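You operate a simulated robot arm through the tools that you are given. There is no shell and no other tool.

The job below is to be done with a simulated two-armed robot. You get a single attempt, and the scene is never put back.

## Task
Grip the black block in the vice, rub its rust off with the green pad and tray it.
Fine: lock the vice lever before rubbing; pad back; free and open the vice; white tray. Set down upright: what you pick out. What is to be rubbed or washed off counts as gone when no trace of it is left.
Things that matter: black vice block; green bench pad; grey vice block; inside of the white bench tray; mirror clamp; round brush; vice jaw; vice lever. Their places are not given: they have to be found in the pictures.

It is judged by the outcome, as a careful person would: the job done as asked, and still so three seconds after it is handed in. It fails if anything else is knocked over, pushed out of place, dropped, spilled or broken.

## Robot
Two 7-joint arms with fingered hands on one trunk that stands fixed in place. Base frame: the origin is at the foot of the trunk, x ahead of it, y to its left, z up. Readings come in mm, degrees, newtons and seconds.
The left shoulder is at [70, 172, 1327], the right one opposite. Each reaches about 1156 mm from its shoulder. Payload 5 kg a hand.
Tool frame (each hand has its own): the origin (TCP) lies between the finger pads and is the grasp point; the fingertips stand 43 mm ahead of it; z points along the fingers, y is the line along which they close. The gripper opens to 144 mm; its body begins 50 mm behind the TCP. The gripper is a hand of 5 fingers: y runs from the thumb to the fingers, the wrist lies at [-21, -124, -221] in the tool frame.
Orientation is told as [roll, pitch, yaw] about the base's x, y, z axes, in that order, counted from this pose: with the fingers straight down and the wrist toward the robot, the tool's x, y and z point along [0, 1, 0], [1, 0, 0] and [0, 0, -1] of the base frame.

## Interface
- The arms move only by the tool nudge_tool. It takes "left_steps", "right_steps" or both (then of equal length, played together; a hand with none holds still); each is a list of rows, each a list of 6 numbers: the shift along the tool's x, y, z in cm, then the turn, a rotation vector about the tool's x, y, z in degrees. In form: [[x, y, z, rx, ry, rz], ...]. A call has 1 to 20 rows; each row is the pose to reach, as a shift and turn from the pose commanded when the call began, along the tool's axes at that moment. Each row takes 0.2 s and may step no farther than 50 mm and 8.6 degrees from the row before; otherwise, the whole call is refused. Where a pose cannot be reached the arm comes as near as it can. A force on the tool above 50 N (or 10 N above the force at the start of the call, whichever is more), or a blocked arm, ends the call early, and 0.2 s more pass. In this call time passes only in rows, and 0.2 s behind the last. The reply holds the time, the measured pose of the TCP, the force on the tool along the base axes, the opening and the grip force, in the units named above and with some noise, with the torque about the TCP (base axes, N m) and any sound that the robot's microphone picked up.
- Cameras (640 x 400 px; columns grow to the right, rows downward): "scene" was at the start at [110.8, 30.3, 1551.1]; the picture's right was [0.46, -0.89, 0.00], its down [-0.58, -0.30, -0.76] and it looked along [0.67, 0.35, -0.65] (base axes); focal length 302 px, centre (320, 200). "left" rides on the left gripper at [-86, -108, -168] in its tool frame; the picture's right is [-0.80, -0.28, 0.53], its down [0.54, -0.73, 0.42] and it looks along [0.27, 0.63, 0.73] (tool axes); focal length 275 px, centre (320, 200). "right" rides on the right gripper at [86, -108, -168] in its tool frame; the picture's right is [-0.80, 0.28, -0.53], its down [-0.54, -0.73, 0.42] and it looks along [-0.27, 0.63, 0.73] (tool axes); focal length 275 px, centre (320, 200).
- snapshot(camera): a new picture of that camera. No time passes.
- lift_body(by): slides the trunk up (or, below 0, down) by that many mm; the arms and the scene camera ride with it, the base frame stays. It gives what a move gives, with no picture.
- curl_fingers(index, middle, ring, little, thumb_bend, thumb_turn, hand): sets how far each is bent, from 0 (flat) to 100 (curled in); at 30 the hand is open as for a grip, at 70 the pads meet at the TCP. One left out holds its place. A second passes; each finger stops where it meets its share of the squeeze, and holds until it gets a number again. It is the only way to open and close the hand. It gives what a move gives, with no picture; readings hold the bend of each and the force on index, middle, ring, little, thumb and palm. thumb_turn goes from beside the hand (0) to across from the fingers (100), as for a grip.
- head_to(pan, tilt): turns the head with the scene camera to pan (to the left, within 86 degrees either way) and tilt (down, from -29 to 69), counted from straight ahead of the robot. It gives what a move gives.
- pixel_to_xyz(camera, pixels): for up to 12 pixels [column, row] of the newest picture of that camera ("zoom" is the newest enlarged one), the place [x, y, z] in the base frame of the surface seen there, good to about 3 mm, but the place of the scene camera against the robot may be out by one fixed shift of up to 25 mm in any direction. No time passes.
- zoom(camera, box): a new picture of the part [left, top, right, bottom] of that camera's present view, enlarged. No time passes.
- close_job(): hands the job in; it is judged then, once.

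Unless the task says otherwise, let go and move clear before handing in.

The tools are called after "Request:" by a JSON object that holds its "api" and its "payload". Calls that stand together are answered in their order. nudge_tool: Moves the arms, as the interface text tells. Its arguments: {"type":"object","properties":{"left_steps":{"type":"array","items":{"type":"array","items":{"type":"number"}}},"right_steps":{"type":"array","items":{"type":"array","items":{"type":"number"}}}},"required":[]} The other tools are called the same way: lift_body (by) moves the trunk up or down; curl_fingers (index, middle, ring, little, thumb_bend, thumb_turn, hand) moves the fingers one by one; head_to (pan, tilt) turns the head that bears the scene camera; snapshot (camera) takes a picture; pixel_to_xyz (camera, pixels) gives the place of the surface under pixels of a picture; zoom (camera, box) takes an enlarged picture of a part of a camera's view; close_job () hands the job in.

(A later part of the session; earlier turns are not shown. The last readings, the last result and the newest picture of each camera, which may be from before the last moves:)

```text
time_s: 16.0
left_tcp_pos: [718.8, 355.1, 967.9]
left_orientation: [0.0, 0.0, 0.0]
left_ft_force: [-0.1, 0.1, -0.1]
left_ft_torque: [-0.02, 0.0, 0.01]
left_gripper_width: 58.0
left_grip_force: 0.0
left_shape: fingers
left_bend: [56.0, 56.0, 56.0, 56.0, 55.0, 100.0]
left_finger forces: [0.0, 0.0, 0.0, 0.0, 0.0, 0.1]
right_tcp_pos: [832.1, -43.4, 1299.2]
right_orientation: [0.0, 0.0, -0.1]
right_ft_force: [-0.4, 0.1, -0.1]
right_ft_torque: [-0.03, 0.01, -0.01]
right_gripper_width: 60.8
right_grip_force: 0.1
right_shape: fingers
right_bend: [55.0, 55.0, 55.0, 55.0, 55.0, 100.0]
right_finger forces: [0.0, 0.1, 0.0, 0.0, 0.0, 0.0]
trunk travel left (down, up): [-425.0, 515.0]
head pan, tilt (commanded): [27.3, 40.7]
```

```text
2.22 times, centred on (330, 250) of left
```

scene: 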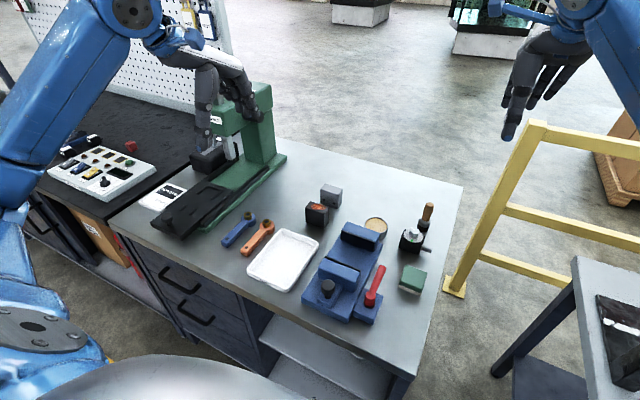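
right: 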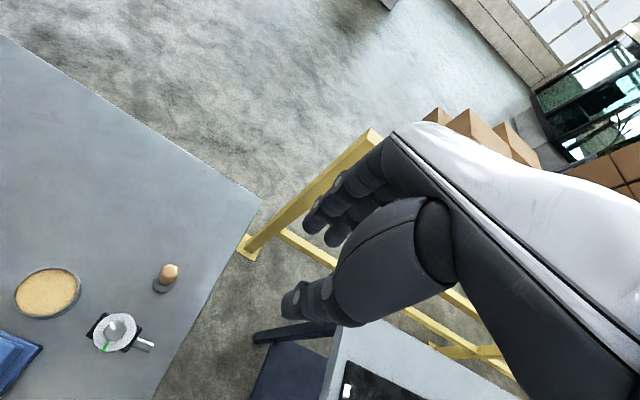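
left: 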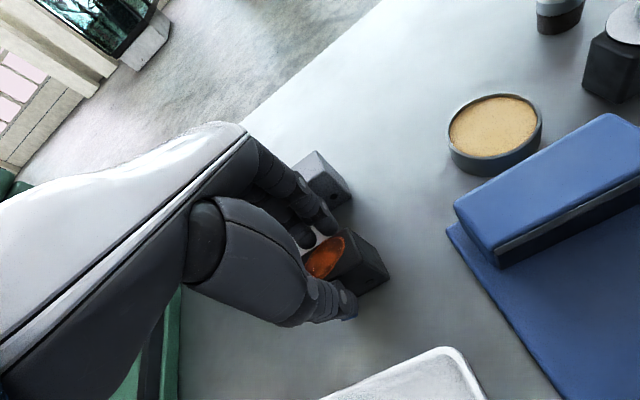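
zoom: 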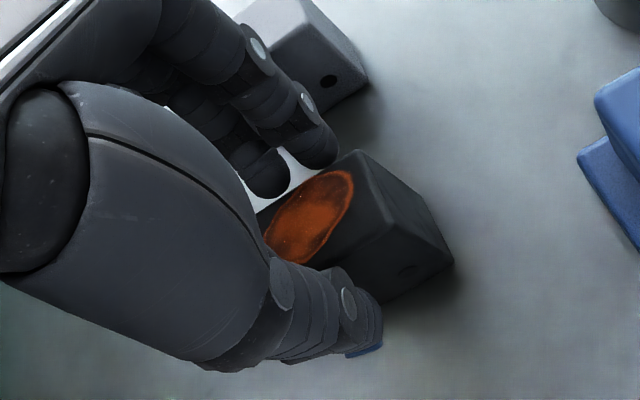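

The fingertips now overlap only the top ~20 mm of the block. I'll close on it here.

Request:
{"api": "curl_fingers", "payload": {"hand": "left", "index": 70, "middle": 70, "ring": 59, "little": 59, "thumb_bend": 70}}

Request:
{"api": "nudge_tool", "payload": {"left_steps": [[0, 0, -0.3, 0, 0, 0], [0, 0, -0.8, 0, 0, 0], [0, 0, -1.5, 0, 0, 0]]}}

Request:
{"api": "zoom", "payload": {"camera": "left", "box": [240, 160, 420, 340]}}

Request:
{"api": "zoom", "payload": {"camera": "scene", "box": [260, 130, 400, 240]}}

```text
time_s: 17.0
left_tcp_pos: [718.2, 355.9, 966.7]
left_orientation: [0.0, 0.0, 0.0]
left_ft_force: [1.3, 0.1, -0.3]
left_ft_torque: [0.06, -0.02, -0.02]
left_gripper_width: 38.1
left_grip_force: 14.6
left_shape: fingers
left_bend: [63.0, 65.0, 59.0, 59.0, 61.0, 100.0]
left_finger forces: [7.3, 8.3, 0.0, 0.0, 14.2, 0.0]
right_tcp_pos: [831.1, -42.0, 1298.7]
right_orientation: [0.1, 0.0, 0.0]
right_ft_force: [0.1, -0.1, -0.1]
right_ft_torque: [0.02, 0.05, 0.03]
right_gripper_width: 60.7
right_grip_force: 0.2
right_shape: fingers
right_bend: [55.0, 55.0, 55.0, 55.0, 55.0, 100.0]
right_finger forces: [0.0, 0.1, 0.1, 0.0, 0.1, 0.1]
trunk travel left (down, up): [-425.0, 515.0]
head pan, tilt (commanded): [27.3, 40.7]
```

```text
time_s: 17.8
left_tcp_pos: [718.3, 354.2, 982.1]
left_orientation: [-0.1, 0.0, 0.0]
left_ft_force: [0.3, 0.0, -3.8]
left_ft_torque: [0.0, -0.02, 0.03]
left_gripper_width: 37.9
left_grip_force: 14.0
left_shape: fingers
left_bend: [63.0, 65.0, 59.0, 59.0, 61.0, 100.0]
left_finger forces: [7.1, 7.2, 0.0, 0.0, 14.3, 0.1]
right_tcp_pos: [833.3, -41.5, 1298.0]
right_orientation: [0.0, -0.1, 0.0]
right_ft_force: [0.9, 0.1, 0.2]
right_ft_torque: [-0.02, 0.01, 0.01]
right_gripper_width: 60.9
right_grip_force: 0.1
right_shape: fingers
right_bend: [55.0, 55.0, 55.0, 55.0, 55.0, 100.0]
right_finger forces: [0.1, 0.1, 0.1, 0.0, 0.0, 0.0]
trunk travel left (down, up): [-425.0, 515.0]
head pan, tilt (commanded): [27.3, 40.7]
```

```text
2.22 times, centred on (330, 250) of left
```

zoom: 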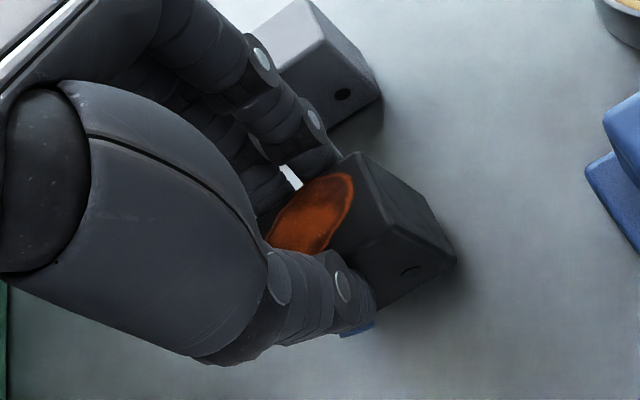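

```text
3.64 times, centred on (330, 185) of scene
```

zoom: 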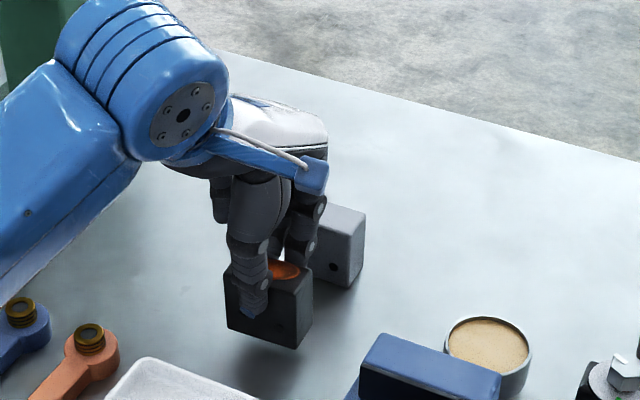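

The re-grip holds (14 N, weight carried). I'll go over the vice again, x 606 and y 201, and lower to just above the bed.

Request:
{"api": "nudge_tool", "payload": {"left_steps": [[0, 0, -3, 0, 0, 0], [0, 0, -6.5, 0, 0, 0], [0, 0, -10, 0, 0, 0], [-3.5, -2.5, -10, 0, 0, 0], [-7, -5, -10, 0, 0, 0], [-10.5, -7.6, -10, 0, 0, 0], [-13.5, -9.8, -10, 0, 0, 0], [-15.3, -11.15, -10, 0, 0, 0], [-15.3, -11.15, -8, 0, 0, 0], [-15.3, -11.15, -5, 0, 0, 0], [-15.3, -11.15, -3, 0, 0, 0], [-15.3, -11.15, -2, 0, 0, 0]]}}

Request:
{"api": "snapshot", "payload": {"camera": "left"}}

Request:
{"api": "zoom", "payload": {"camera": "left", "box": [240, 140, 460, 340]}}

```text
time_s: 20.4
left_tcp_pos: [606.6, 202.3, 1002.4]
left_orientation: [0.1, 0.0, 0.0]
left_ft_force: [0.0, -0.1, -4.3]
left_ft_torque: [-0.01, -0.03, -0.01]
left_gripper_width: 38.1
left_grip_force: 14.0
left_shape: fingers
left_bend: [64.0, 65.0, 59.0, 59.0, 61.0, 100.0]
left_finger forces: [7.2, 6.9, 0.0, 0.1, 14.2, 0.0]
right_tcp_pos: [832.2, -41.9, 1299.0]
right_orientation: [0.0, 0.0, 0.0]
right_ft_force: [0.0, -0.1, 0.6]
right_ft_torque: [0.0, 0.01, 0.0]
right_gripper_width: 60.7
right_grip_force: 0.1
right_shape: fingers
right_bend: [55.0, 55.0, 55.0, 55.0, 55.0, 100.0]
right_finger forces: [0.1, 0.0, 0.0, 0.0, 0.0, 0.0]
trunk travel left (down, up): [-425.0, 515.0]
head pan, tilt (commanded): [27.3, 40.7]
```

```text
taken
```

left: 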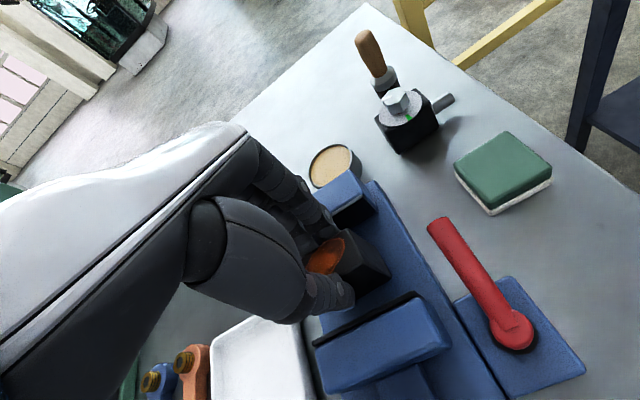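

```text
2.00 times, centred on (350, 240) of left
```

zoom: 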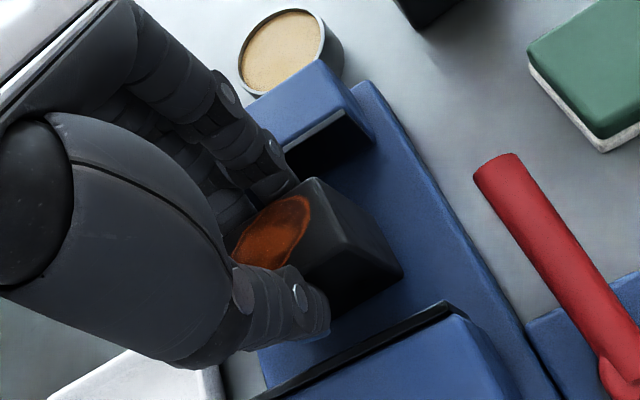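

No contact at z 1002, and the block's bottom is about 6 mm above the bed. I'll lower in small steps until the bed takes the weight.

Request:
{"api": "nudge_tool", "payload": {"left_steps": [[0, 0, 0.2, 0, 0, 0], [0, 0, 0.4, 0, 0, 0], [0, 0, 0.5, 0, 0, 0]]}}

```text
time_s: 21.2
left_tcp_pos: [606.8, 201.4, 998.6]
left_orientation: [0.0, 0.0, -0.1]
left_ft_force: [-0.5, 0.2, -4.5]
left_ft_torque: [-0.02, -0.04, -0.03]
left_gripper_width: 38.0
left_grip_force: 13.7
left_shape: fingers
left_bend: [64.0, 65.0, 59.0, 59.0, 61.0, 100.0]
left_finger forces: [7.1, 6.9, 0.1, 0.0, 14.3, 0.1]
right_tcp_pos: [831.3, -42.2, 1299.4]
right_orientation: [0.0, -0.1, 0.0]
right_ft_force: [-0.1, 0.1, 0.3]
right_ft_torque: [0.0, 0.01, 0.0]
right_gripper_width: 60.9
right_grip_force: 0.1
right_shape: fingers
right_bend: [55.0, 55.0, 55.0, 55.0, 55.0, 100.0]
right_finger forces: [0.0, 0.0, 0.0, 0.0, 0.0, 0.0]
trunk travel left (down, up): [-425.0, 515.0]
head pan, tilt (commanded): [27.3, 40.7]
```

Still hanging free at z 998.6 with Fz -4.5. I'll lower by another couple of millimetres.

Request:
{"api": "nudge_tool", "payload": {"left_steps": [[0, 0, 0.1, 0, 0, 0], [0, 0, 0.2, 0, 0, 0]]}}

```text
time_s: 21.8
left_tcp_pos: [606.2, 200.9, 996.1]
left_orientation: [0.0, -0.1, 0.0]
left_ft_force: [0.8, -1.2, -2.0]
left_ft_torque: [0.01, -0.01, 0.01]
left_gripper_width: 38.0
left_grip_force: 14.6
left_shape: fingers
left_bend: [63.0, 65.0, 59.0, 59.0, 61.0, 100.0]
left_finger forces: [7.2, 7.4, 0.0, 0.1, 14.2, 0.0]
right_tcp_pos: [830.6, -42.9, 1299.2]
right_orientation: [-0.1, 0.1, 0.0]
right_ft_force: [0.3, -0.1, 1.2]
right_ft_torque: [-0.01, 0.0, -0.03]
right_gripper_width: 60.9
right_grip_force: 0.0
right_shape: fingers
right_bend: [55.0, 55.0, 55.0, 55.0, 55.0, 100.0]
right_finger forces: [0.0, 0.0, 0.0, 0.0, 0.0, 0.0]
trunk travel left (down, up): [-425.0, 515.0]
head pan, tilt (commanded): [27.3, 40.7]
```

The bed is starting to take the weight (Fz -2.0). One more millimetre, then I'll open a little.

Request:
{"api": "nudge_tool", "payload": {"left_steps": [[0, 0, 0.1, 0, 0, 0]]}}

Request:
{"api": "curl_fingers", "payload": {"hand": "left", "index": 59, "middle": 60, "ring": 58, "little": 58, "thumb_bend": 57}}

Request:
{"api": "snapshot", "payload": {"camera": "left"}}

Request:
{"api": "zoom", "payload": {"camera": "left", "box": [240, 140, 460, 340]}}

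```text
time_s: 22.2
left_tcp_pos: [606.4, 202.6, 995.3]
left_orientation: [-0.1, 0.0, -0.1]
left_ft_force: [0.4, -0.4, 1.0]
left_ft_torque: [0.01, 0.0, -0.01]
left_gripper_width: 38.2
left_grip_force: 14.4
left_shape: fingers
left_bend: [63.0, 65.0, 59.0, 59.0, 61.0, 100.0]
left_finger forces: [7.3, 7.7, 0.1, 0.1, 14.4, 0.0]
right_tcp_pos: [829.7, -42.7, 1299.8]
right_orientation: [0.0, 0.1, 0.1]
right_ft_force: [0.1, 0.1, -1.2]
right_ft_torque: [0.0, -0.01, 0.01]
right_gripper_width: 60.7
right_grip_force: 0.1
right_shape: fingers
right_bend: [55.0, 55.0, 55.0, 55.0, 55.0, 100.0]
right_finger forces: [0.0, 0.0, 0.0, 0.0, 0.1, 0.0]
trunk travel left (down, up): [-425.0, 515.0]
head pan, tilt (commanded): [27.3, 40.7]
```

```text
time_s: 23.2
left_tcp_pos: [606.6, 200.7, 994.5]
left_orientation: [0.0, 0.0, 0.0]
left_ft_force: [-0.4, -0.8, -0.2]
left_ft_torque: [-0.01, -0.01, 0.02]
left_gripper_width: 50.7
left_grip_force: 0.0
left_shape: fingers
left_bend: [59.0, 60.0, 57.0, 57.0, 56.0, 100.0]
left_finger forces: [0.0, 0.1, 0.0, 0.1, 0.0, 0.1]
right_tcp_pos: [831.1, -41.9, 1299.2]
right_orientation: [0.0, 0.0, -0.1]
right_ft_force: [-0.9, 0.1, -0.3]
right_ft_torque: [-0.01, 0.0, -0.02]
right_gripper_width: 60.9
right_grip_force: 0.1
right_shape: fingers
right_bend: [55.0, 55.0, 55.0, 55.0, 55.0, 100.0]
right_finger forces: [0.1, 0.0, 0.0, 0.0, 0.0, 0.0]
trunk travel left (down, up): [-425.0, 515.0]
head pan, tilt (commanded): [27.3, 40.7]
```

```text
taken
```

left: 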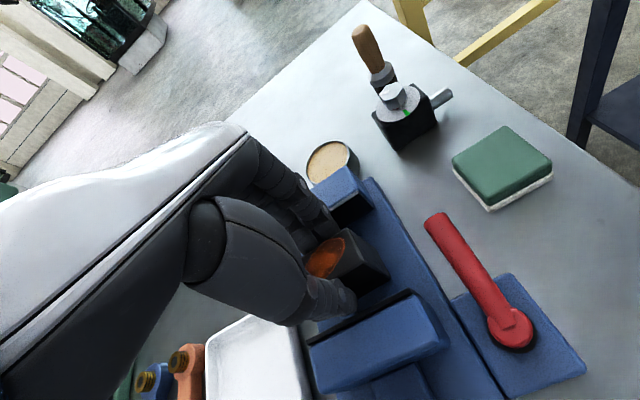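

```text
2.00 times, centred on (350, 240) of left
```

zoom: 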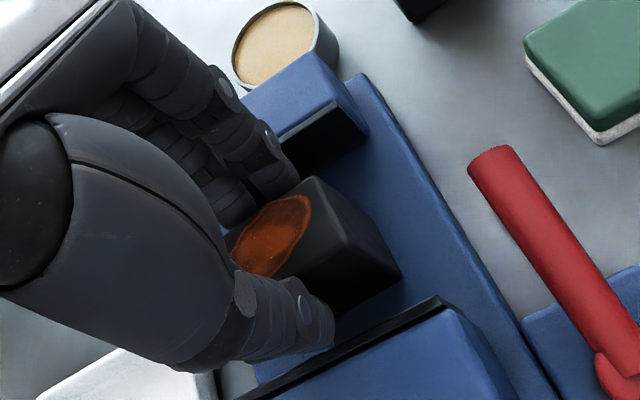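

The fingers are free of the block and it stands in the vice. I'll raise the hand straight up and look.

Request:
{"api": "nudge_tool", "payload": {"left_steps": [[0, 0, -0.8, 0, 0, 0], [0, 0, -2, 0, 0, 0], [0, 0, -4.5, 0, 0, 0], [0, 0, -8, 0, 0, 0], [0, 0, -12, 0, 0, 0]]}}

Request:
{"api": "snapshot", "payload": {"camera": "left"}}

Request:
{"api": "zoom", "payload": {"camera": "scene", "box": [290, 200, 430, 320]}}

```text
time_s: 24.4
left_tcp_pos: [605.5, 203.3, 1114.6]
left_orientation: [0.1, 0.1, 0.1]
left_ft_force: [-0.2, 0.7, -0.7]
left_ft_torque: [-0.02, -0.06, 0.01]
left_gripper_width: 51.1
left_grip_force: 0.1
left_shape: fingers
left_bend: [59.0, 60.0, 57.0, 57.0, 56.0, 100.0]
left_finger forces: [0.0, 0.0, 0.1, 0.0, 0.0, 0.1]
right_tcp_pos: [829.9, -40.6, 1298.9]
right_orientation: [0.1, 0.0, -0.1]
right_ft_force: [-0.7, 0.3, -0.1]
right_ft_torque: [0.0, -0.05, 0.02]
right_gripper_width: 60.8
right_grip_force: 0.0
right_shape: fingers
right_bend: [55.0, 55.0, 55.0, 55.0, 55.0, 100.0]
right_finger forces: [0.1, 0.1, 0.0, 0.0, 0.0, 0.1]
trunk travel left (down, up): [-425.0, 515.0]
head pan, tilt (commanded): [27.3, 40.7]
```

```text
taken
```

left: 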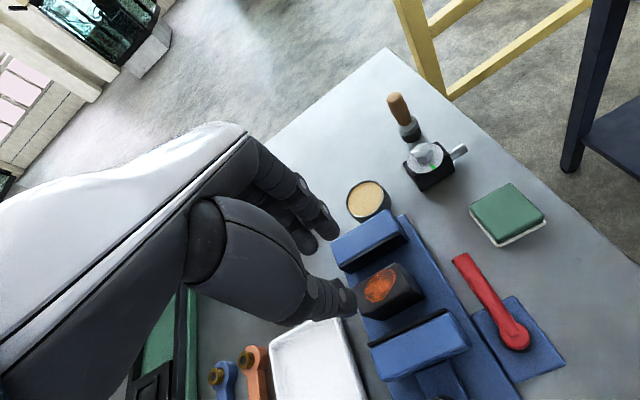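

```text
3.33 times, centred on (360, 260) of scene
```

zoom: 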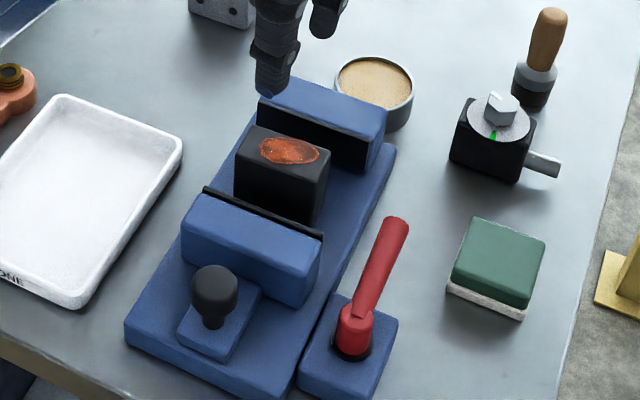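

The block stands in the gap with the rust facing up. I'll retreat the left hand to its start area and use the right hand for the knob, where its arm has more room. First both move together: left back to the left, right towards a point above the knob.

Request:
{"api": "nudge_tool", "payload": {"left_steps": [[3.6, -0.4, -2, 0, 0, 0], [7.2, -0.9, -4, 0, 0, 0], [10.8, -1.3, -6, 0, 0, 0], [14.4, -1.8, -8, 0, 0, 0], [18, -2.2, -10, 0, 0, 0], [21.6, -2.7, -12, 0, 0, 0], [25.2, -3.1, -14, 0, 0, 0], [28.6, -3.6, -15.5, 0, 0, 0]]}}

Request:
{"api": "nudge_tool", "payload": {"right_steps": [[2.4, -3.5, 0.5, 0, 0, 0], [4.8, -7, 1, 0, 0, 0], [7.2, -10.5, 2, 0, 0, 0], [9.6, -14, 3, 0, 0, 0], [12, -17.5, 4.5, 0, 0, 0], [14.4, -21, 6, 0, 0, 0], [16.8, -24.5, 8, 0, 0, 0], [19.2, -28, 10, 0, 0, 0], [21.6, -31.5, 12, 0, 0, 0], [24, -35, 14, 0, 0, 0], [24, -35, 17, 0, 0, 0], [24, -35, 20, 0, 0, 0]]}}

Request:
{"api": "snapshot", "payload": {"camera": "right"}}

Request:
{"api": "snapshot", "payload": {"camera": "scene"}}

```text
time_s: 26.2
left_tcp_pos: [568.2, 488.8, 1269.6]
left_orientation: [-0.2, 0.0, -0.1]
left_ft_force: [-0.2, 0.1, 0.1]
left_ft_torque: [-0.03, -0.02, 0.04]
left_gripper_width: 51.0
left_grip_force: 0.0
left_shape: fingers
left_bend: [59.0, 60.0, 57.0, 57.0, 56.0, 100.0]
left_finger forces: [0.0, 0.0, 0.0, 0.0, 0.0, 0.0]
right_tcp_pos: [829.5, -41.1, 1299.5]
right_orientation: [0.1, 0.0, 0.0]
right_ft_force: [-0.3, 0.0, -0.3]
right_ft_torque: [-0.03, -0.05, -0.02]
right_gripper_width: 60.7
right_grip_force: 0.0
right_shape: fingers
right_bend: [55.0, 55.0, 55.0, 55.0, 55.0, 100.0]
right_finger forces: [0.0, 0.0, 0.0, 0.0, 0.0, 0.0]
trunk travel left (down, up): [-425.0, 515.0]
head pan, tilt (commanded): [27.3, 40.7]
```

```text
time_s: 28.8
left_tcp_pos: [570.5, 485.9, 1270.9]
left_orientation: [0.1, 0.1, 0.0]
left_ft_force: [0.3, 0.9, -0.4]
left_ft_torque: [0.0, 0.03, -0.01]
left_gripper_width: 51.0
left_grip_force: 0.1
left_shape: fingers
left_bend: [59.0, 60.0, 57.0, 57.0, 56.0, 100.0]
left_finger forces: [0.0, 0.1, 0.1, 0.0, 0.0, 0.0]
right_tcp_pos: [481.7, 198.5, 1098.7]
right_orientation: [0.0, 0.1, 0.1]
right_ft_force: [-0.3, 0.9, 0.1]
right_ft_torque: [-0.01, 0.05, 0.02]
right_gripper_width: 60.3
right_grip_force: 0.0
right_shape: fingers
right_bend: [55.0, 55.0, 55.0, 55.0, 55.0, 100.0]
right_finger forces: [0.0, 0.0, 0.0, 0.0, 0.0, 0.1]
trunk travel left (down, up): [-425.0, 515.0]
head pan, tilt (commanded): [27.3, 40.7]
```

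```text
taken
```

right: 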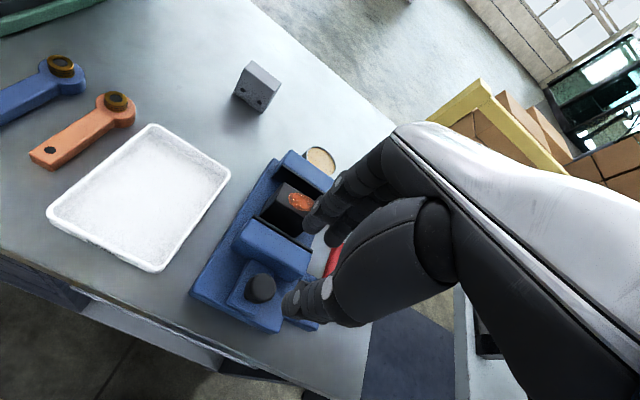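

```text
taken
```

scene: 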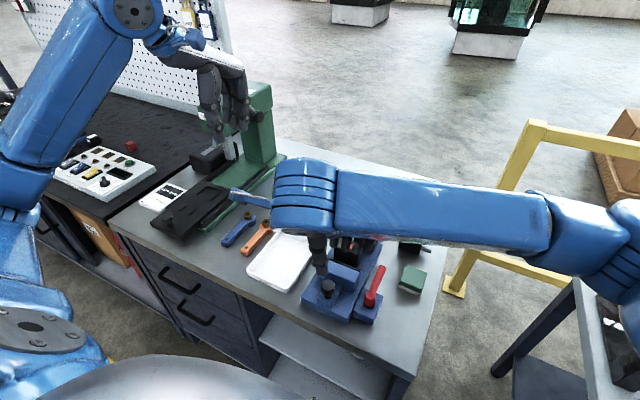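

The right camera sees the knob at about (262,288). I'll zoom in and locate it accurately.

Request:
{"api": "zoom", "payload": {"camera": "right", "box": [180, 140, 360, 340]}}

```text
2.00 times, centred on (270, 240) of right
```

zoom: 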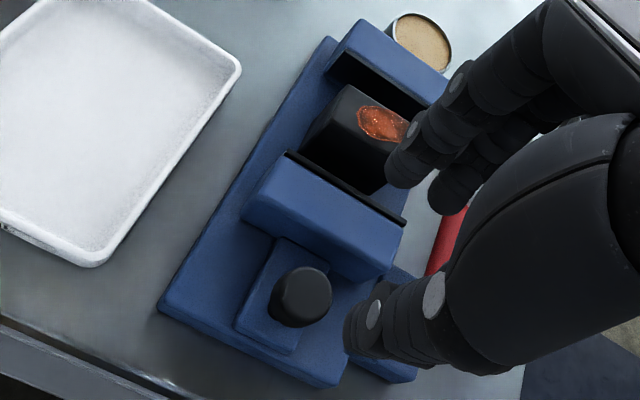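

Request:
{"api": "pixel_to_xyz", "payload": {"camera": "zoom", "pixels": [[305, 288], [275, 295], [328, 288], [310, 270], [300, 312], [320, 310], [280, 280], [290, 210], [330, 270], [250, 300], [350, 100], [288, 153]]}}

```text
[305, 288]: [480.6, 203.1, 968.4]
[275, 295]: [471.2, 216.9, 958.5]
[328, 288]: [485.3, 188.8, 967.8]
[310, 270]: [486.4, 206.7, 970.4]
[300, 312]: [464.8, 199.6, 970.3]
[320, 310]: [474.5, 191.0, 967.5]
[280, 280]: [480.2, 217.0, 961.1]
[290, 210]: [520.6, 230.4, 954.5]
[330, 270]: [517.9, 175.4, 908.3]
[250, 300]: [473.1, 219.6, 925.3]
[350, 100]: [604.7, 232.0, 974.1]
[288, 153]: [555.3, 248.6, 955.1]
```

The knob centre is about (480,203), its top at z≈970 and the jaw's back edge at x≈521. I'll narrow the right fingers to about 45 mm and come down over it.

Request:
{"api": "curl_fingers", "payload": {"hand": "right", "index": 61, "middle": 61, "ring": 58, "little": 58, "thumb_bend": 57}}

Request:
{"api": "nudge_tool", "payload": {"right_steps": [[0.5, -0.1, 2, 0, 0, 0], [0.5, -0.1, 5, 0, 0, 0], [0.5, -0.1, 7.5, 0, 0, 0]]}}

Request:
{"api": "snapshot", "payload": {"camera": "right"}}

Request:
{"api": "zoom", "payload": {"camera": "right", "box": [180, 140, 360, 340]}}

Request:
{"api": "zoom", "payload": {"camera": "scene", "box": [270, 220, 410, 330]}}

```text
time_s: 29.8
left_tcp_pos: [568.2, 485.9, 1270.7]
left_orientation: [0.0, -0.1, 0.0]
left_ft_force: [-0.8, -0.3, -0.4]
left_ft_torque: [-0.02, -0.03, -0.01]
left_gripper_width: 51.0
left_grip_force: 0.0
left_shape: fingers
left_bend: [59.0, 60.0, 57.0, 57.0, 56.0, 100.0]
left_finger forces: [0.0, 0.1, 0.0, 0.0, 0.0, 0.1]
right_tcp_pos: [481.4, 199.4, 1100.6]
right_orientation: [0.0, 0.1, 0.0]
right_ft_force: [0.8, 0.0, -0.2]
right_ft_torque: [0.02, -0.01, 0.02]
right_gripper_width: 48.3
right_grip_force: 0.1
right_shape: fingers
right_bend: [61.0, 61.0, 57.0, 57.0, 56.0, 100.0]
right_finger forces: [0.1, 0.0, 0.0, 0.0, 0.0, 0.0]
trunk travel left (down, up): [-425.0, 515.0]
head pan, tilt (commanded): [27.3, 40.7]
```

```text
time_s: 30.6
left_tcp_pos: [569.0, 486.1, 1271.0]
left_orientation: [0.0, 0.0, -0.1]
left_ft_force: [-0.1, 0.2, 1.4]
left_ft_torque: [0.01, -0.03, 0.0]
left_gripper_width: 51.1
left_grip_force: 0.1
left_shape: fingers
left_bend: [59.0, 60.0, 57.0, 57.0, 56.0, 100.0]
left_finger forces: [0.0, 0.0, 0.0, 0.0, 0.1, 0.0]
right_tcp_pos: [481.3, 204.0, 1024.0]
right_orientation: [0.0, 0.0, -0.1]
right_ft_force: [1.0, -0.1, 1.1]
right_ft_torque: [0.01, 0.03, -0.01]
right_gripper_width: 48.2
right_grip_force: 0.0
right_shape: fingers
right_bend: [61.0, 61.0, 57.0, 57.0, 56.0, 100.0]
right_finger forces: [0.0, 0.0, 0.0, 0.1, 0.1, 0.0]
trunk travel left (down, up): [-425.0, 515.0]
head pan, tilt (commanded): [27.3, 40.7]
```

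```text
taken
```

right: 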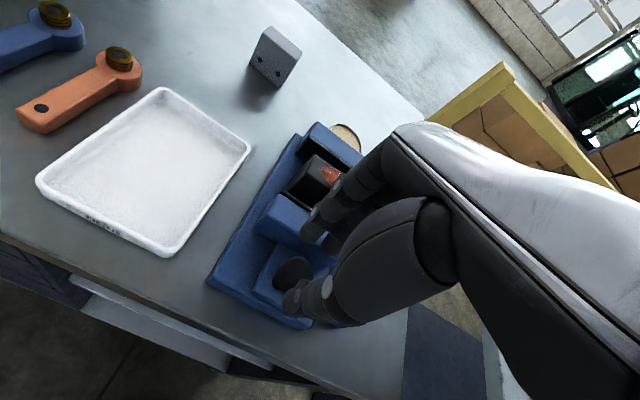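

```text
2.00 times, centred on (270, 240) of right
```

zoom: 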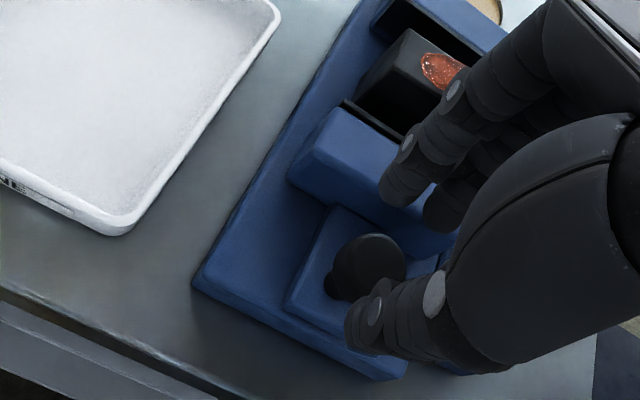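

```text
3.64 times, centred on (340, 275) of scene
```

zoom: 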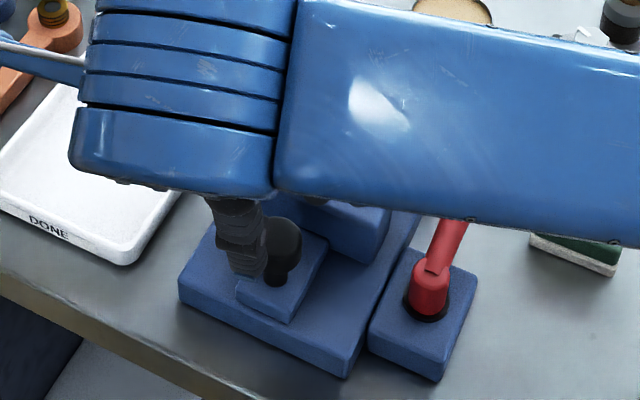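

Request:
{"api": "zoom", "payload": {"camera": "right", "box": [250, 180, 370, 340]}}

Request:
{"api": "pixel_to_xyz", "payload": {"camera": "right", "pixels": [[288, 300], [294, 308], [289, 290], [299, 296], [293, 265], [280, 280], [308, 232], [325, 240], [304, 235], [285, 262], [307, 272], [297, 257]]}}

```text
2.50 times, centred on (310, 260) of right
```

zoom: 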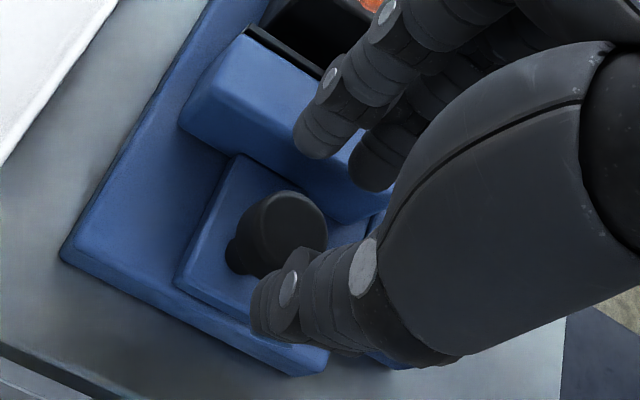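

```text
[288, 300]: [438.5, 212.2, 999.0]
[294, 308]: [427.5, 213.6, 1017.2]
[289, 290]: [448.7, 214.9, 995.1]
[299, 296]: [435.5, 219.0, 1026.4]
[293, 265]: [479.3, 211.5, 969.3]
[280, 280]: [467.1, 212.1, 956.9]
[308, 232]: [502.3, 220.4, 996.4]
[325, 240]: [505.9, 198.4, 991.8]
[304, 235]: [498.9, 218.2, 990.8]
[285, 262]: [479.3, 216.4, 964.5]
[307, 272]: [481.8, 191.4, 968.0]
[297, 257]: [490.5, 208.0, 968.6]
```

The index fingertip is just beyond the knob's far side and the thumb is on its near side. I'll lower about 26 mm so the tips reach the knob head while staying at the height of the jaw top.

Request:
{"api": "nudge_tool", "payload": {"right_steps": [[0, -0.2, 1, 0, 0, 0], [0, -0.2, 2, 0, 0, 0], [0, -0.2, 2.6, 0, 0, 0]]}}

Request:
{"api": "zoom", "payload": {"camera": "right", "box": [250, 180, 370, 340]}}

```text
time_s: 31.4
left_tcp_pos: [568.4, 486.4, 1269.6]
left_orientation: [-0.1, 0.0, -0.1]
left_ft_force: [-0.3, 0.0, 0.0]
left_ft_torque: [0.0, 0.0, -0.01]
left_gripper_width: 50.8
left_grip_force: 0.1
left_shape: fingers
left_bend: [59.0, 60.0, 57.0, 57.0, 56.0, 100.0]
left_finger forces: [0.1, 0.0, 0.0, 0.0, 0.1, 0.0]
right_tcp_pos: [479.0, 203.5, 998.3]
right_orientation: [0.0, -0.1, -0.1]
right_ft_force: [1.1, -0.4, 0.1]
right_ft_torque: [0.03, 0.02, -0.01]
right_gripper_width: 48.4
right_grip_force: 0.0
right_shape: fingers
right_bend: [61.0, 61.0, 57.0, 57.0, 56.0, 100.0]
right_finger forces: [0.0, 0.2, 0.0, 0.1, 0.0, 0.0]
trunk travel left (down, up): [-425.0, 515.0]
head pan, tilt (commanded): [27.3, 40.7]
```

```text
2.50 times, centred on (310, 260) of right
```

zoom: 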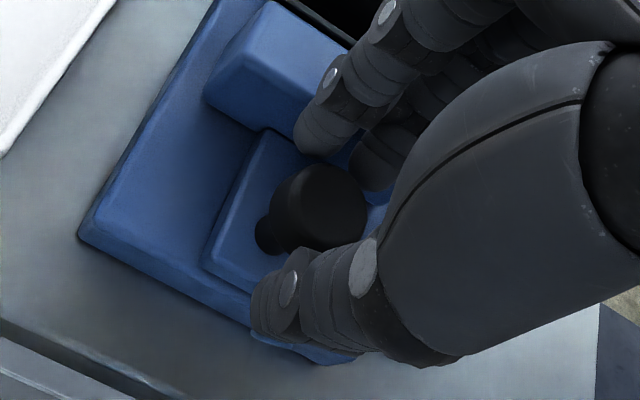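

The thumb and two fingers flank the knob. Now I'll pinch it.

Request:
{"api": "curl_fingers", "payload": {"hand": "right", "index": 70, "middle": 70, "thumb_bend": 68}}

Request:
{"api": "zoom", "payload": {"camera": "right", "box": [250, 180, 370, 340]}}

```text
time_s: 32.4
left_tcp_pos: [570.5, 486.1, 1270.1]
left_orientation: [0.0, 0.1, 0.0]
left_ft_force: [0.0, -0.2, 0.6]
left_ft_torque: [0.0, 0.01, -0.05]
left_gripper_width: 51.0
left_grip_force: 0.1
left_shape: fingers
left_bend: [59.0, 60.0, 57.0, 57.0, 56.0, 100.0]
left_finger forces: [0.1, 0.0, 0.0, 0.0, 0.0, 0.1]
right_tcp_pos: [479.9, 202.0, 997.8]
right_orientation: [-0.1, 0.0, 0.0]
right_ft_force: [5.9, 0.1, 1.1]
right_ft_torque: [0.03, -0.22, 0.0]
right_gripper_width: 29.6
right_grip_force: 9.7
right_shape: fingers
right_bend: [65.0, 66.0, 57.0, 57.0, 63.0, 100.0]
right_finger forces: [6.1, 6.1, 0.0, 0.0, 7.0, 0.0]
trunk travel left (down, up): [-425.0, 515.0]
head pan, tilt (commanded): [27.3, 40.7]
```

```text
2.50 times, centred on (310, 260) of right
```

zoom: 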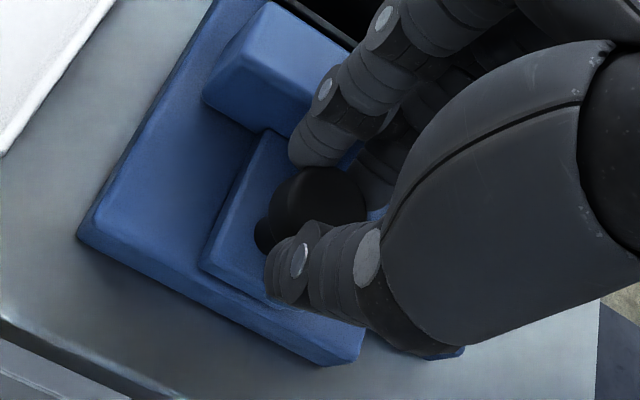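

The knob is pinched at about 30 mm. I'll push it away from the robot about 3 cm first and check that the jaw slides.

Request:
{"api": "nudge_tool", "payload": {"right_steps": [[0, 0.5, 0, 0, 0, 0], [0, 1.0, 0, 0, 0, 0], [0, 1.5, 0, 0, 0, 0], [0, 2.0, 0, 0, 0, 0], [0, 2.5, 0, 0, 0, 0]]}}

Request:
{"api": "zoom", "payload": {"camera": "right", "box": [180, 120, 380, 340]}}

```text
time_s: 33.6
left_tcp_pos: [570.7, 486.4, 1270.3]
left_orientation: [0.0, 0.0, 0.1]
left_ft_force: [0.3, -0.3, 0.5]
left_ft_torque: [0.02, 0.01, -0.01]
left_gripper_width: 50.8
left_grip_force: 0.1
left_shape: fingers
left_bend: [59.0, 60.0, 57.0, 57.0, 56.0, 100.0]
left_finger forces: [0.0, 0.0, 0.0, 0.0, 0.0, 0.0]
right_tcp_pos: [504.1, 203.3, 998.0]
right_orientation: [0.0, 0.0, 0.1]
right_ft_force: [-0.6, -0.5, 1.2]
right_ft_torque: [0.0, 0.08, -0.04]
right_gripper_width: 29.8
right_grip_force: 8.8
right_shape: fingers
right_bend: [66.0, 67.0, 57.0, 57.0, 63.0, 100.0]
right_finger forces: [4.2, 4.8, 0.0, 0.1, 9.3, 0.0]
trunk travel left (down, up): [-425.0, 515.0]
head pan, tilt (commanded): [27.3, 40.7]
```

```text
1.82 times, centred on (280, 230) of right
```

zoom: 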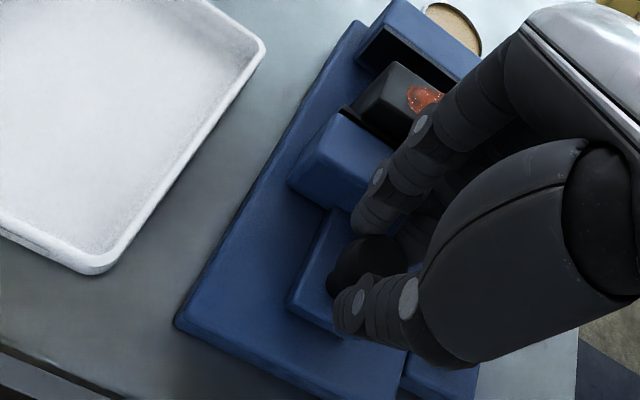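

The jaw slides freely with the knob. I'll continue slowly, so the jaw meets the block and pushes it to the rear jaw.

Request:
{"api": "nudge_tool", "payload": {"right_steps": [[0, 0.4, 0, 0, 0, 0], [0, 0.7, 0, 0, 0, 0], [0, 1.0, 0, 0, 0, 0], [0, 1.3, 0, 0, 0, 0], [0, 1.6, 0, 0, 0, 0], [0, 1.9, 0, 0, 0, 0], [0, 2.2, 0, 0, 0, 0], [0, 2.5, 0, 0, 0, 0], [0, 2.8, 0, 0, 0, 0], [0, 3.1, 0, 0, 0, 0]]}}

Request:
{"api": "zoom", "payload": {"camera": "right", "box": [180, 120, 380, 340]}}

```text
time_s: 35.8
left_tcp_pos: [568.3, 485.7, 1270.4]
left_orientation: [0.0, 0.0, -0.1]
left_ft_force: [0.2, 0.0, -0.4]
left_ft_torque: [-0.01, -0.01, 0.05]
left_gripper_width: 50.7
left_grip_force: 0.1
left_shape: fingers
left_bend: [59.0, 60.0, 57.0, 57.0, 56.0, 100.0]
left_finger forces: [0.0, 0.0, 0.1, 0.0, 0.1, 0.0]
right_tcp_pos: [535.2, 202.8, 998.4]
right_orientation: [0.0, 0.0, -0.1]
right_ft_force: [-2.4, -0.4, 2.3]
right_ft_torque: [0.01, 0.19, -0.02]
right_gripper_width: 30.0
right_grip_force: 8.8
right_shape: fingers
right_bend: [66.0, 68.0, 57.0, 57.0, 63.0, 100.0]
right_finger forces: [4.1, 4.2, 0.1, 0.0, 10.4, 0.0]
trunk travel left (down, up): [-425.0, 515.0]
head pan, tilt (commanded): [27.3, 40.7]
```

```text
1.82 times, centred on (280, 230) of right
```

zoom: 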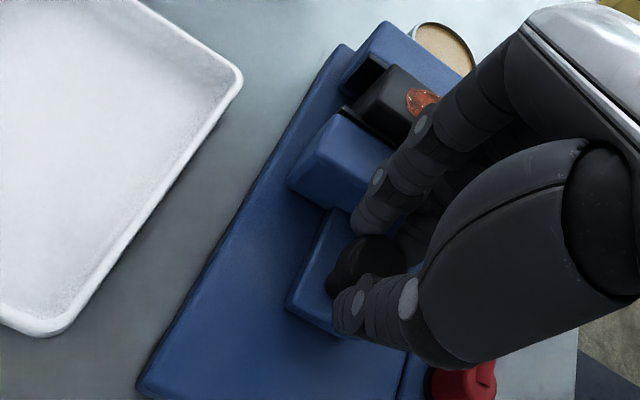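

The jaw is pushing the block upright towards the rear jaw. I'll carry on in 1–2 mm steps until the reaction force rises.

Request:
{"api": "nudge_tool", "payload": {"right_steps": [[0, 0.2, 0, 0, 0, 0], [0, 0.35, 0, 0, 0, 0], [0, 0.5, 0, 0, 0, 0], [0, 0.6, 0, 0, 0, 0], [0, 0.7, 0, 0, 0, 0]]}}

Request:
{"api": "zoom", "payload": {"camera": "right", "box": [180, 120, 380, 340]}}

```text
time_s: 37.0
left_tcp_pos: [569.5, 486.9, 1270.7]
left_orientation: [0.1, 0.0, 0.0]
left_ft_force: [1.0, -0.4, 0.3]
left_ft_torque: [0.0, 0.02, 0.0]
left_gripper_width: 50.9
left_grip_force: 0.1
left_shape: fingers
left_bend: [59.0, 60.0, 57.0, 57.0, 56.0, 100.0]
left_finger forces: [0.0, 0.0, 0.1, 0.1, 0.0, 0.0]
right_tcp_pos: [540.8, 202.3, 998.6]
right_orientation: [0.0, 0.0, 0.1]
right_ft_force: [-3.0, 1.4, -0.4]
right_ft_torque: [0.03, 0.18, -0.05]
right_gripper_width: 29.5
right_grip_force: 8.8
right_shape: fingers
right_bend: [66.0, 68.0, 57.0, 57.0, 63.0, 100.0]
right_finger forces: [3.9, 3.9, 0.0, 0.0, 10.2, 0.0]
trunk travel left (down, up): [-425.0, 515.0]
head pan, tilt (commanded): [27.3, 40.7]
```

```text
1.82 times, centred on (280, 230) of right
```

zoom: 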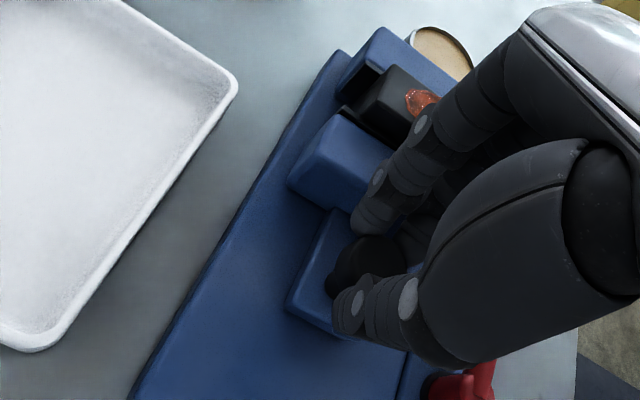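

Request:
{"api": "nudge_tool", "payload": {"right_steps": [[0, 0.15, 0, 0, 0, 0], [0, 0.3, 0, 0, 0, 0], [0, 0.45, 0, 0, 0, 0], [0, 0.6, 0, 0, 0, 0], [0, 0.75, 0, 0, 0, 0]]}}

Request:
{"api": "zoom", "payload": {"camera": "right", "box": [180, 120, 380, 340]}}

```text
time_s: 38.2
left_tcp_pos: [567.7, 486.7, 1270.7]
left_orientation: [0.0, -0.1, 0.0]
left_ft_force: [-0.5, 0.0, 0.8]
left_ft_torque: [-0.02, 0.0, -0.02]
left_gripper_width: 50.9
left_grip_force: 0.1
left_shape: fingers
left_bend: [59.0, 60.0, 57.0, 57.0, 56.0, 100.0]
left_finger forces: [0.0, 0.0, 0.1, 0.0, 0.0, 0.1]
right_tcp_pos: [546.8, 202.4, 1000.1]
right_orientation: [0.0, 0.0, 0.1]
right_ft_force: [-13.6, -0.6, 0.4]
right_ft_torque: [0.01, 0.5, -0.04]
right_gripper_width: 30.8
right_grip_force: 8.4
right_shape: fingers
right_bend: [69.0, 69.0, 57.0, 57.0, 60.0, 100.0]
right_finger forces: [0.6, 0.7, 0.1, 0.1, 14.3, 0.0]
trunk travel left (down, up): [-425.0, 515.0]
head pan, tilt (commanded): [27.3, 40.7]
```

```text
1.82 times, centred on (280, 230) of right
```

zoom: 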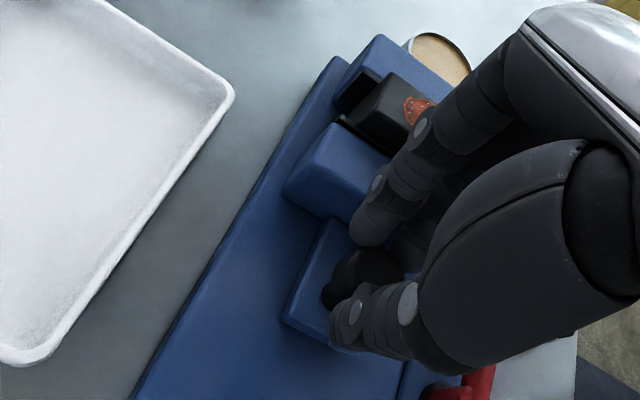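

The reaction rose to 13.6 N: the jaw has pressed the block home. I'll check the gaps on both sides of the block.

Request:
{"api": "pixel_to_xyz", "payload": {"camera": "zoom", "pixels": [[345, 120], [370, 135], [386, 75], [393, 80], [400, 85], [378, 45], [356, 95], [372, 100], [385, 105], [330, 150], [405, 62], [420, 70]]}}

Request:
{"api": "zoom", "payload": {"camera": "right", "box": [275, 120, 355, 210]}}

```text
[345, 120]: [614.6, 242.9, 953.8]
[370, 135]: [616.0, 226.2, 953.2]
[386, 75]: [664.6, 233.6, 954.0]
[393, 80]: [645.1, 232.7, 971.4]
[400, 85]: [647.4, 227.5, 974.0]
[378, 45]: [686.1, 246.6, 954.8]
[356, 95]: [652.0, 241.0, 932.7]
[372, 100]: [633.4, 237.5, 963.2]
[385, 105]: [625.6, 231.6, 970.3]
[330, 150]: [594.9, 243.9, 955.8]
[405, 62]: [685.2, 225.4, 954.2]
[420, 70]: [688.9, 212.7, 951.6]
```

```text
4.44 times, centred on (315, 165) of right
```

zoom: 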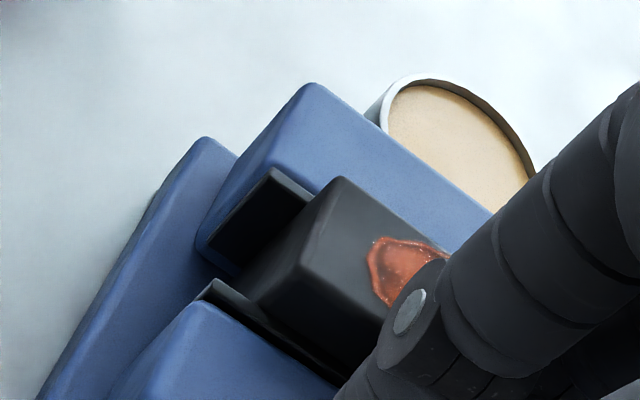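

The front jaw strip is at x≈616 and the block spans about 618–654 against the rear jaw, so it is seated. I'll open the fingers first so they don't pull the knob back, then the thumb, and lift away.

Request:
{"api": "curl_fingers", "payload": {"hand": "right", "index": 60, "middle": 60, "ring": 57, "little": 57}}

Request:
{"api": "curl_fingers", "payload": {"hand": "right", "thumb_bend": 55}}

Request:
{"api": "zoom", "payload": {"camera": "right", "box": [180, 120, 380, 340]}}

```text
time_s: 39.2
left_tcp_pos: [568.9, 486.9, 1272.9]
left_orientation: [-0.1, 0.0, 0.0]
left_ft_force: [0.3, -0.2, -0.8]
left_ft_torque: [0.01, 0.0, -0.05]
left_gripper_width: 50.9
left_grip_force: 0.0
left_shape: fingers
left_bend: [59.0, 60.0, 57.0, 57.0, 56.0, 100.0]
left_finger forces: [0.1, 0.0, 0.1, 0.1, 0.0, 0.0]
right_tcp_pos: [547.2, 202.9, 999.0]
right_orientation: [0.0, 0.0, 0.0]
right_ft_force: [-14.3, 0.4, 1.5]
right_ft_torque: [-0.02, 0.56, 0.01]
right_gripper_width: 45.8
right_grip_force: 7.9
right_shape: fingers
right_bend: [61.0, 60.0, 56.0, 56.0, 60.0, 100.0]
right_finger forces: [0.9, 0.0, 0.1, 0.0, 14.3, 0.0]
trunk travel left (down, up): [-425.0, 515.0]
head pan, tilt (commanded): [27.3, 40.7]
```

```text
time_s: 40.2
left_tcp_pos: [568.6, 486.2, 1269.9]
left_orientation: [-0.1, 0.0, 0.0]
left_ft_force: [-0.1, -0.9, 0.1]
left_ft_torque: [0.0, 0.04, 0.0]
left_gripper_width: 51.2
left_grip_force: 0.0
left_shape: fingers
left_bend: [59.0, 60.0, 57.0, 57.0, 56.0, 100.0]
left_finger forces: [0.0, 0.1, 0.0, 0.0, 0.0, 0.1]
right_tcp_pos: [549.5, 202.3, 999.4]
right_orientation: [0.0, 0.0, 0.0]
right_ft_force: [-0.9, -1.4, 4.3]
right_ft_torque: [-0.07, -0.07, -0.02]
right_gripper_width: 49.2
right_grip_force: 1.7
right_shape: fingers
right_bend: [61.0, 60.0, 56.0, 56.0, 55.0, 100.0]
right_finger forces: [1.7, 2.5, 0.1, 0.0, 0.1, 0.0]
trunk travel left (down, up): [-425.0, 515.0]
head pan, tilt (commanded): [27.3, 40.7]
```

```text
1.82 times, centred on (280, 230) of right
```

zoom: 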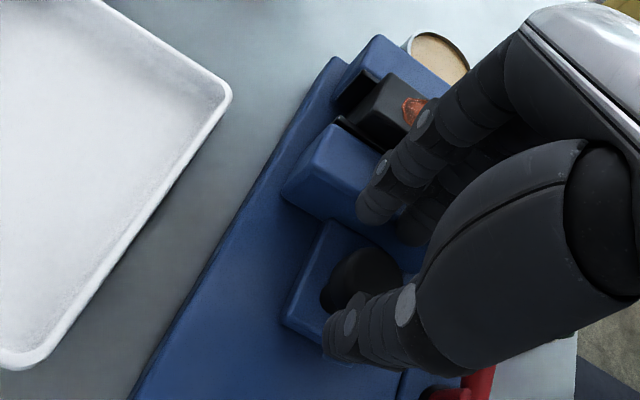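

The knob is released, and the fingertips are lightly resting on the jaw's top edge. I'll lift straight up.

Request:
{"api": "nudge_tool", "payload": {"right_steps": [[0, 0, -0.5, 0, 0, 0], [0, 0, -1.5, 0, 0, 0], [0, 0, -4, 0, 0, 0], [0, 0, -7, 0, 0, 0], [0, 0, -10, 0, 0, 0]]}}

Request:
{"api": "snapshot", "payload": {"camera": "right"}}

Request:
{"api": "zoom", "payload": {"camera": "right", "box": [220, 120, 400, 300]}}

```text
time_s: 41.4
left_tcp_pos: [568.8, 485.8, 1270.6]
left_orientation: [0.0, 0.0, 0.0]
left_ft_force: [-1.1, 0.4, 0.2]
left_ft_torque: [-0.02, -0.02, 0.0]
left_gripper_width: 50.8
left_grip_force: 0.0
left_shape: fingers
left_bend: [59.0, 60.0, 57.0, 57.0, 56.0, 100.0]
left_finger forces: [0.1, 0.0, 0.0, 0.1, 0.0, 0.0]
right_tcp_pos: [548.3, 201.6, 1099.0]
right_orientation: [-0.1, 0.0, 0.0]
right_ft_force: [0.6, 0.1, -0.6]
right_ft_torque: [-0.01, -0.03, 0.01]
right_gripper_width: 51.7
right_grip_force: 0.1
right_shape: fingers
right_bend: [60.0, 60.0, 56.0, 56.0, 55.0, 100.0]
right_finger forces: [0.0, 0.1, 0.0, 0.0, 0.0, 0.1]
trunk travel left (down, up): [-425.0, 515.0]
head pan, tilt (commanded): [27.3, 40.7]
```

```text
taken
```

right: 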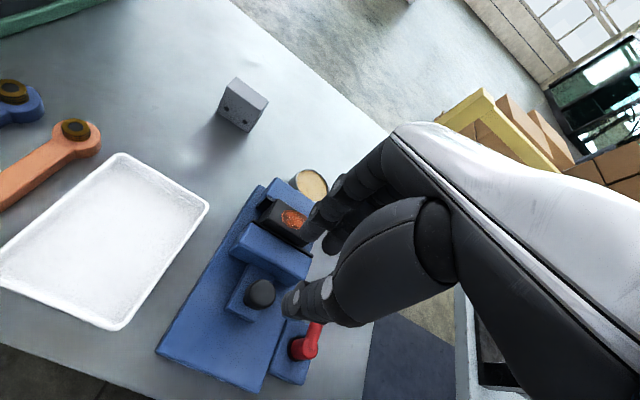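

```text
2.22 times, centred on (310, 210) of right
```

zoom: 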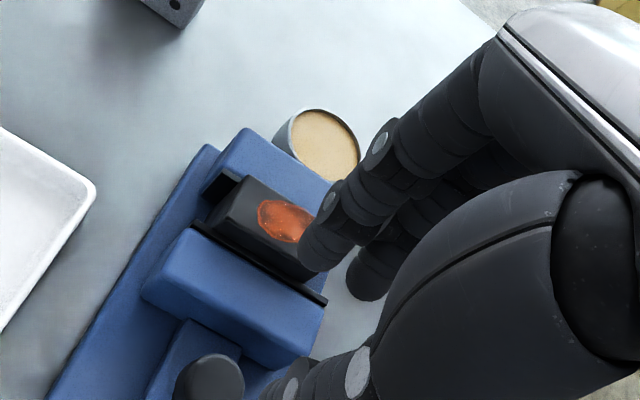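

The block is clamped between the jaws and the knob is free. For the lever I'll turn the right hand 90° (wrist to the right, fingers in a row along the handle) at a safe height above the lever.

Request:
{"api": "nudge_tool", "payload": {"right_steps": [[-0.8, 0.25, 0, 0, 0, -8.2], [-1.7, 0.5, 0, 0, 0, -16.4], [-2.5, 0.75, 0, 0, 0, -24.6], [-3.3, 1.0, 0, 0, 0, -32.8], [-4.2, 1.2, 0, 0, 0, -41], [-5.0, 1.5, 0, 0, 0, -49.2], [-5.9, 1.7, 0, 0, 0, -57.4], [-6.7, 2.0, 0, 0, 0, -65.6], [-7.5, 2.2, 0, 0, 0, -73.8], [-8.4, 2.5, 0, 0, 0, -82], [-9.2, 2.7, 0, 0, 0, -90]]}}

Request:
{"api": "snapshot", "payload": {"camera": "right"}}

Request:
{"api": "snapshot", "payload": {"camera": "scene"}}

```text
time_s: 43.8
left_tcp_pos: [569.4, 485.5, 1270.5]
left_orientation: [0.0, 0.0, 0.0]
left_ft_force: [-0.5, -0.4, 0.6]
left_ft_torque: [-0.02, 0.01, -0.02]
left_gripper_width: 50.8
left_grip_force: 0.1
left_shape: fingers
left_bend: [59.0, 60.0, 57.0, 57.0, 56.0, 100.0]
left_finger forces: [0.0, 0.1, 0.0, 0.0, 0.1, 0.0]
right_tcp_pos: [575.0, 111.9, 1097.6]
right_orientation: [0.1, 0.1, 90.1]
right_ft_force: [0.3, 0.0, 0.2]
right_ft_torque: [-0.02, 0.02, 0.01]
right_gripper_width: 51.3
right_grip_force: 0.1
right_shape: fingers
right_bend: [60.0, 60.0, 56.0, 56.0, 55.0, 100.0]
right_finger forces: [0.1, 0.1, 0.1, 0.1, 0.1, 0.1]
trunk travel left (down, up): [-425.0, 515.0]
head pan, tilt (commanded): [27.3, 40.7]
```

```text
taken
```

right: 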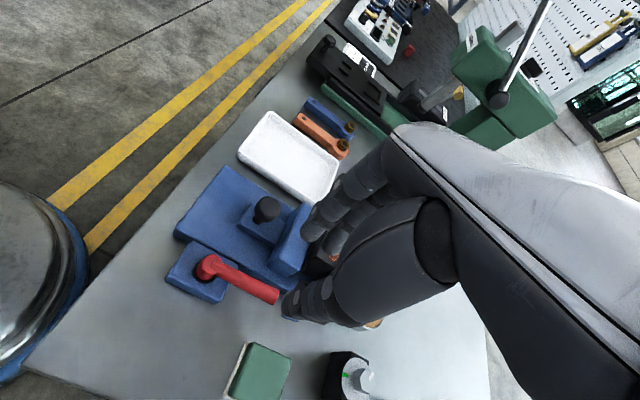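

```text
taken
```

scene: 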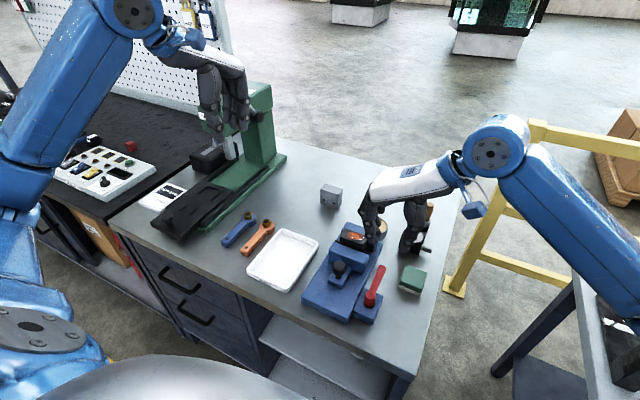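

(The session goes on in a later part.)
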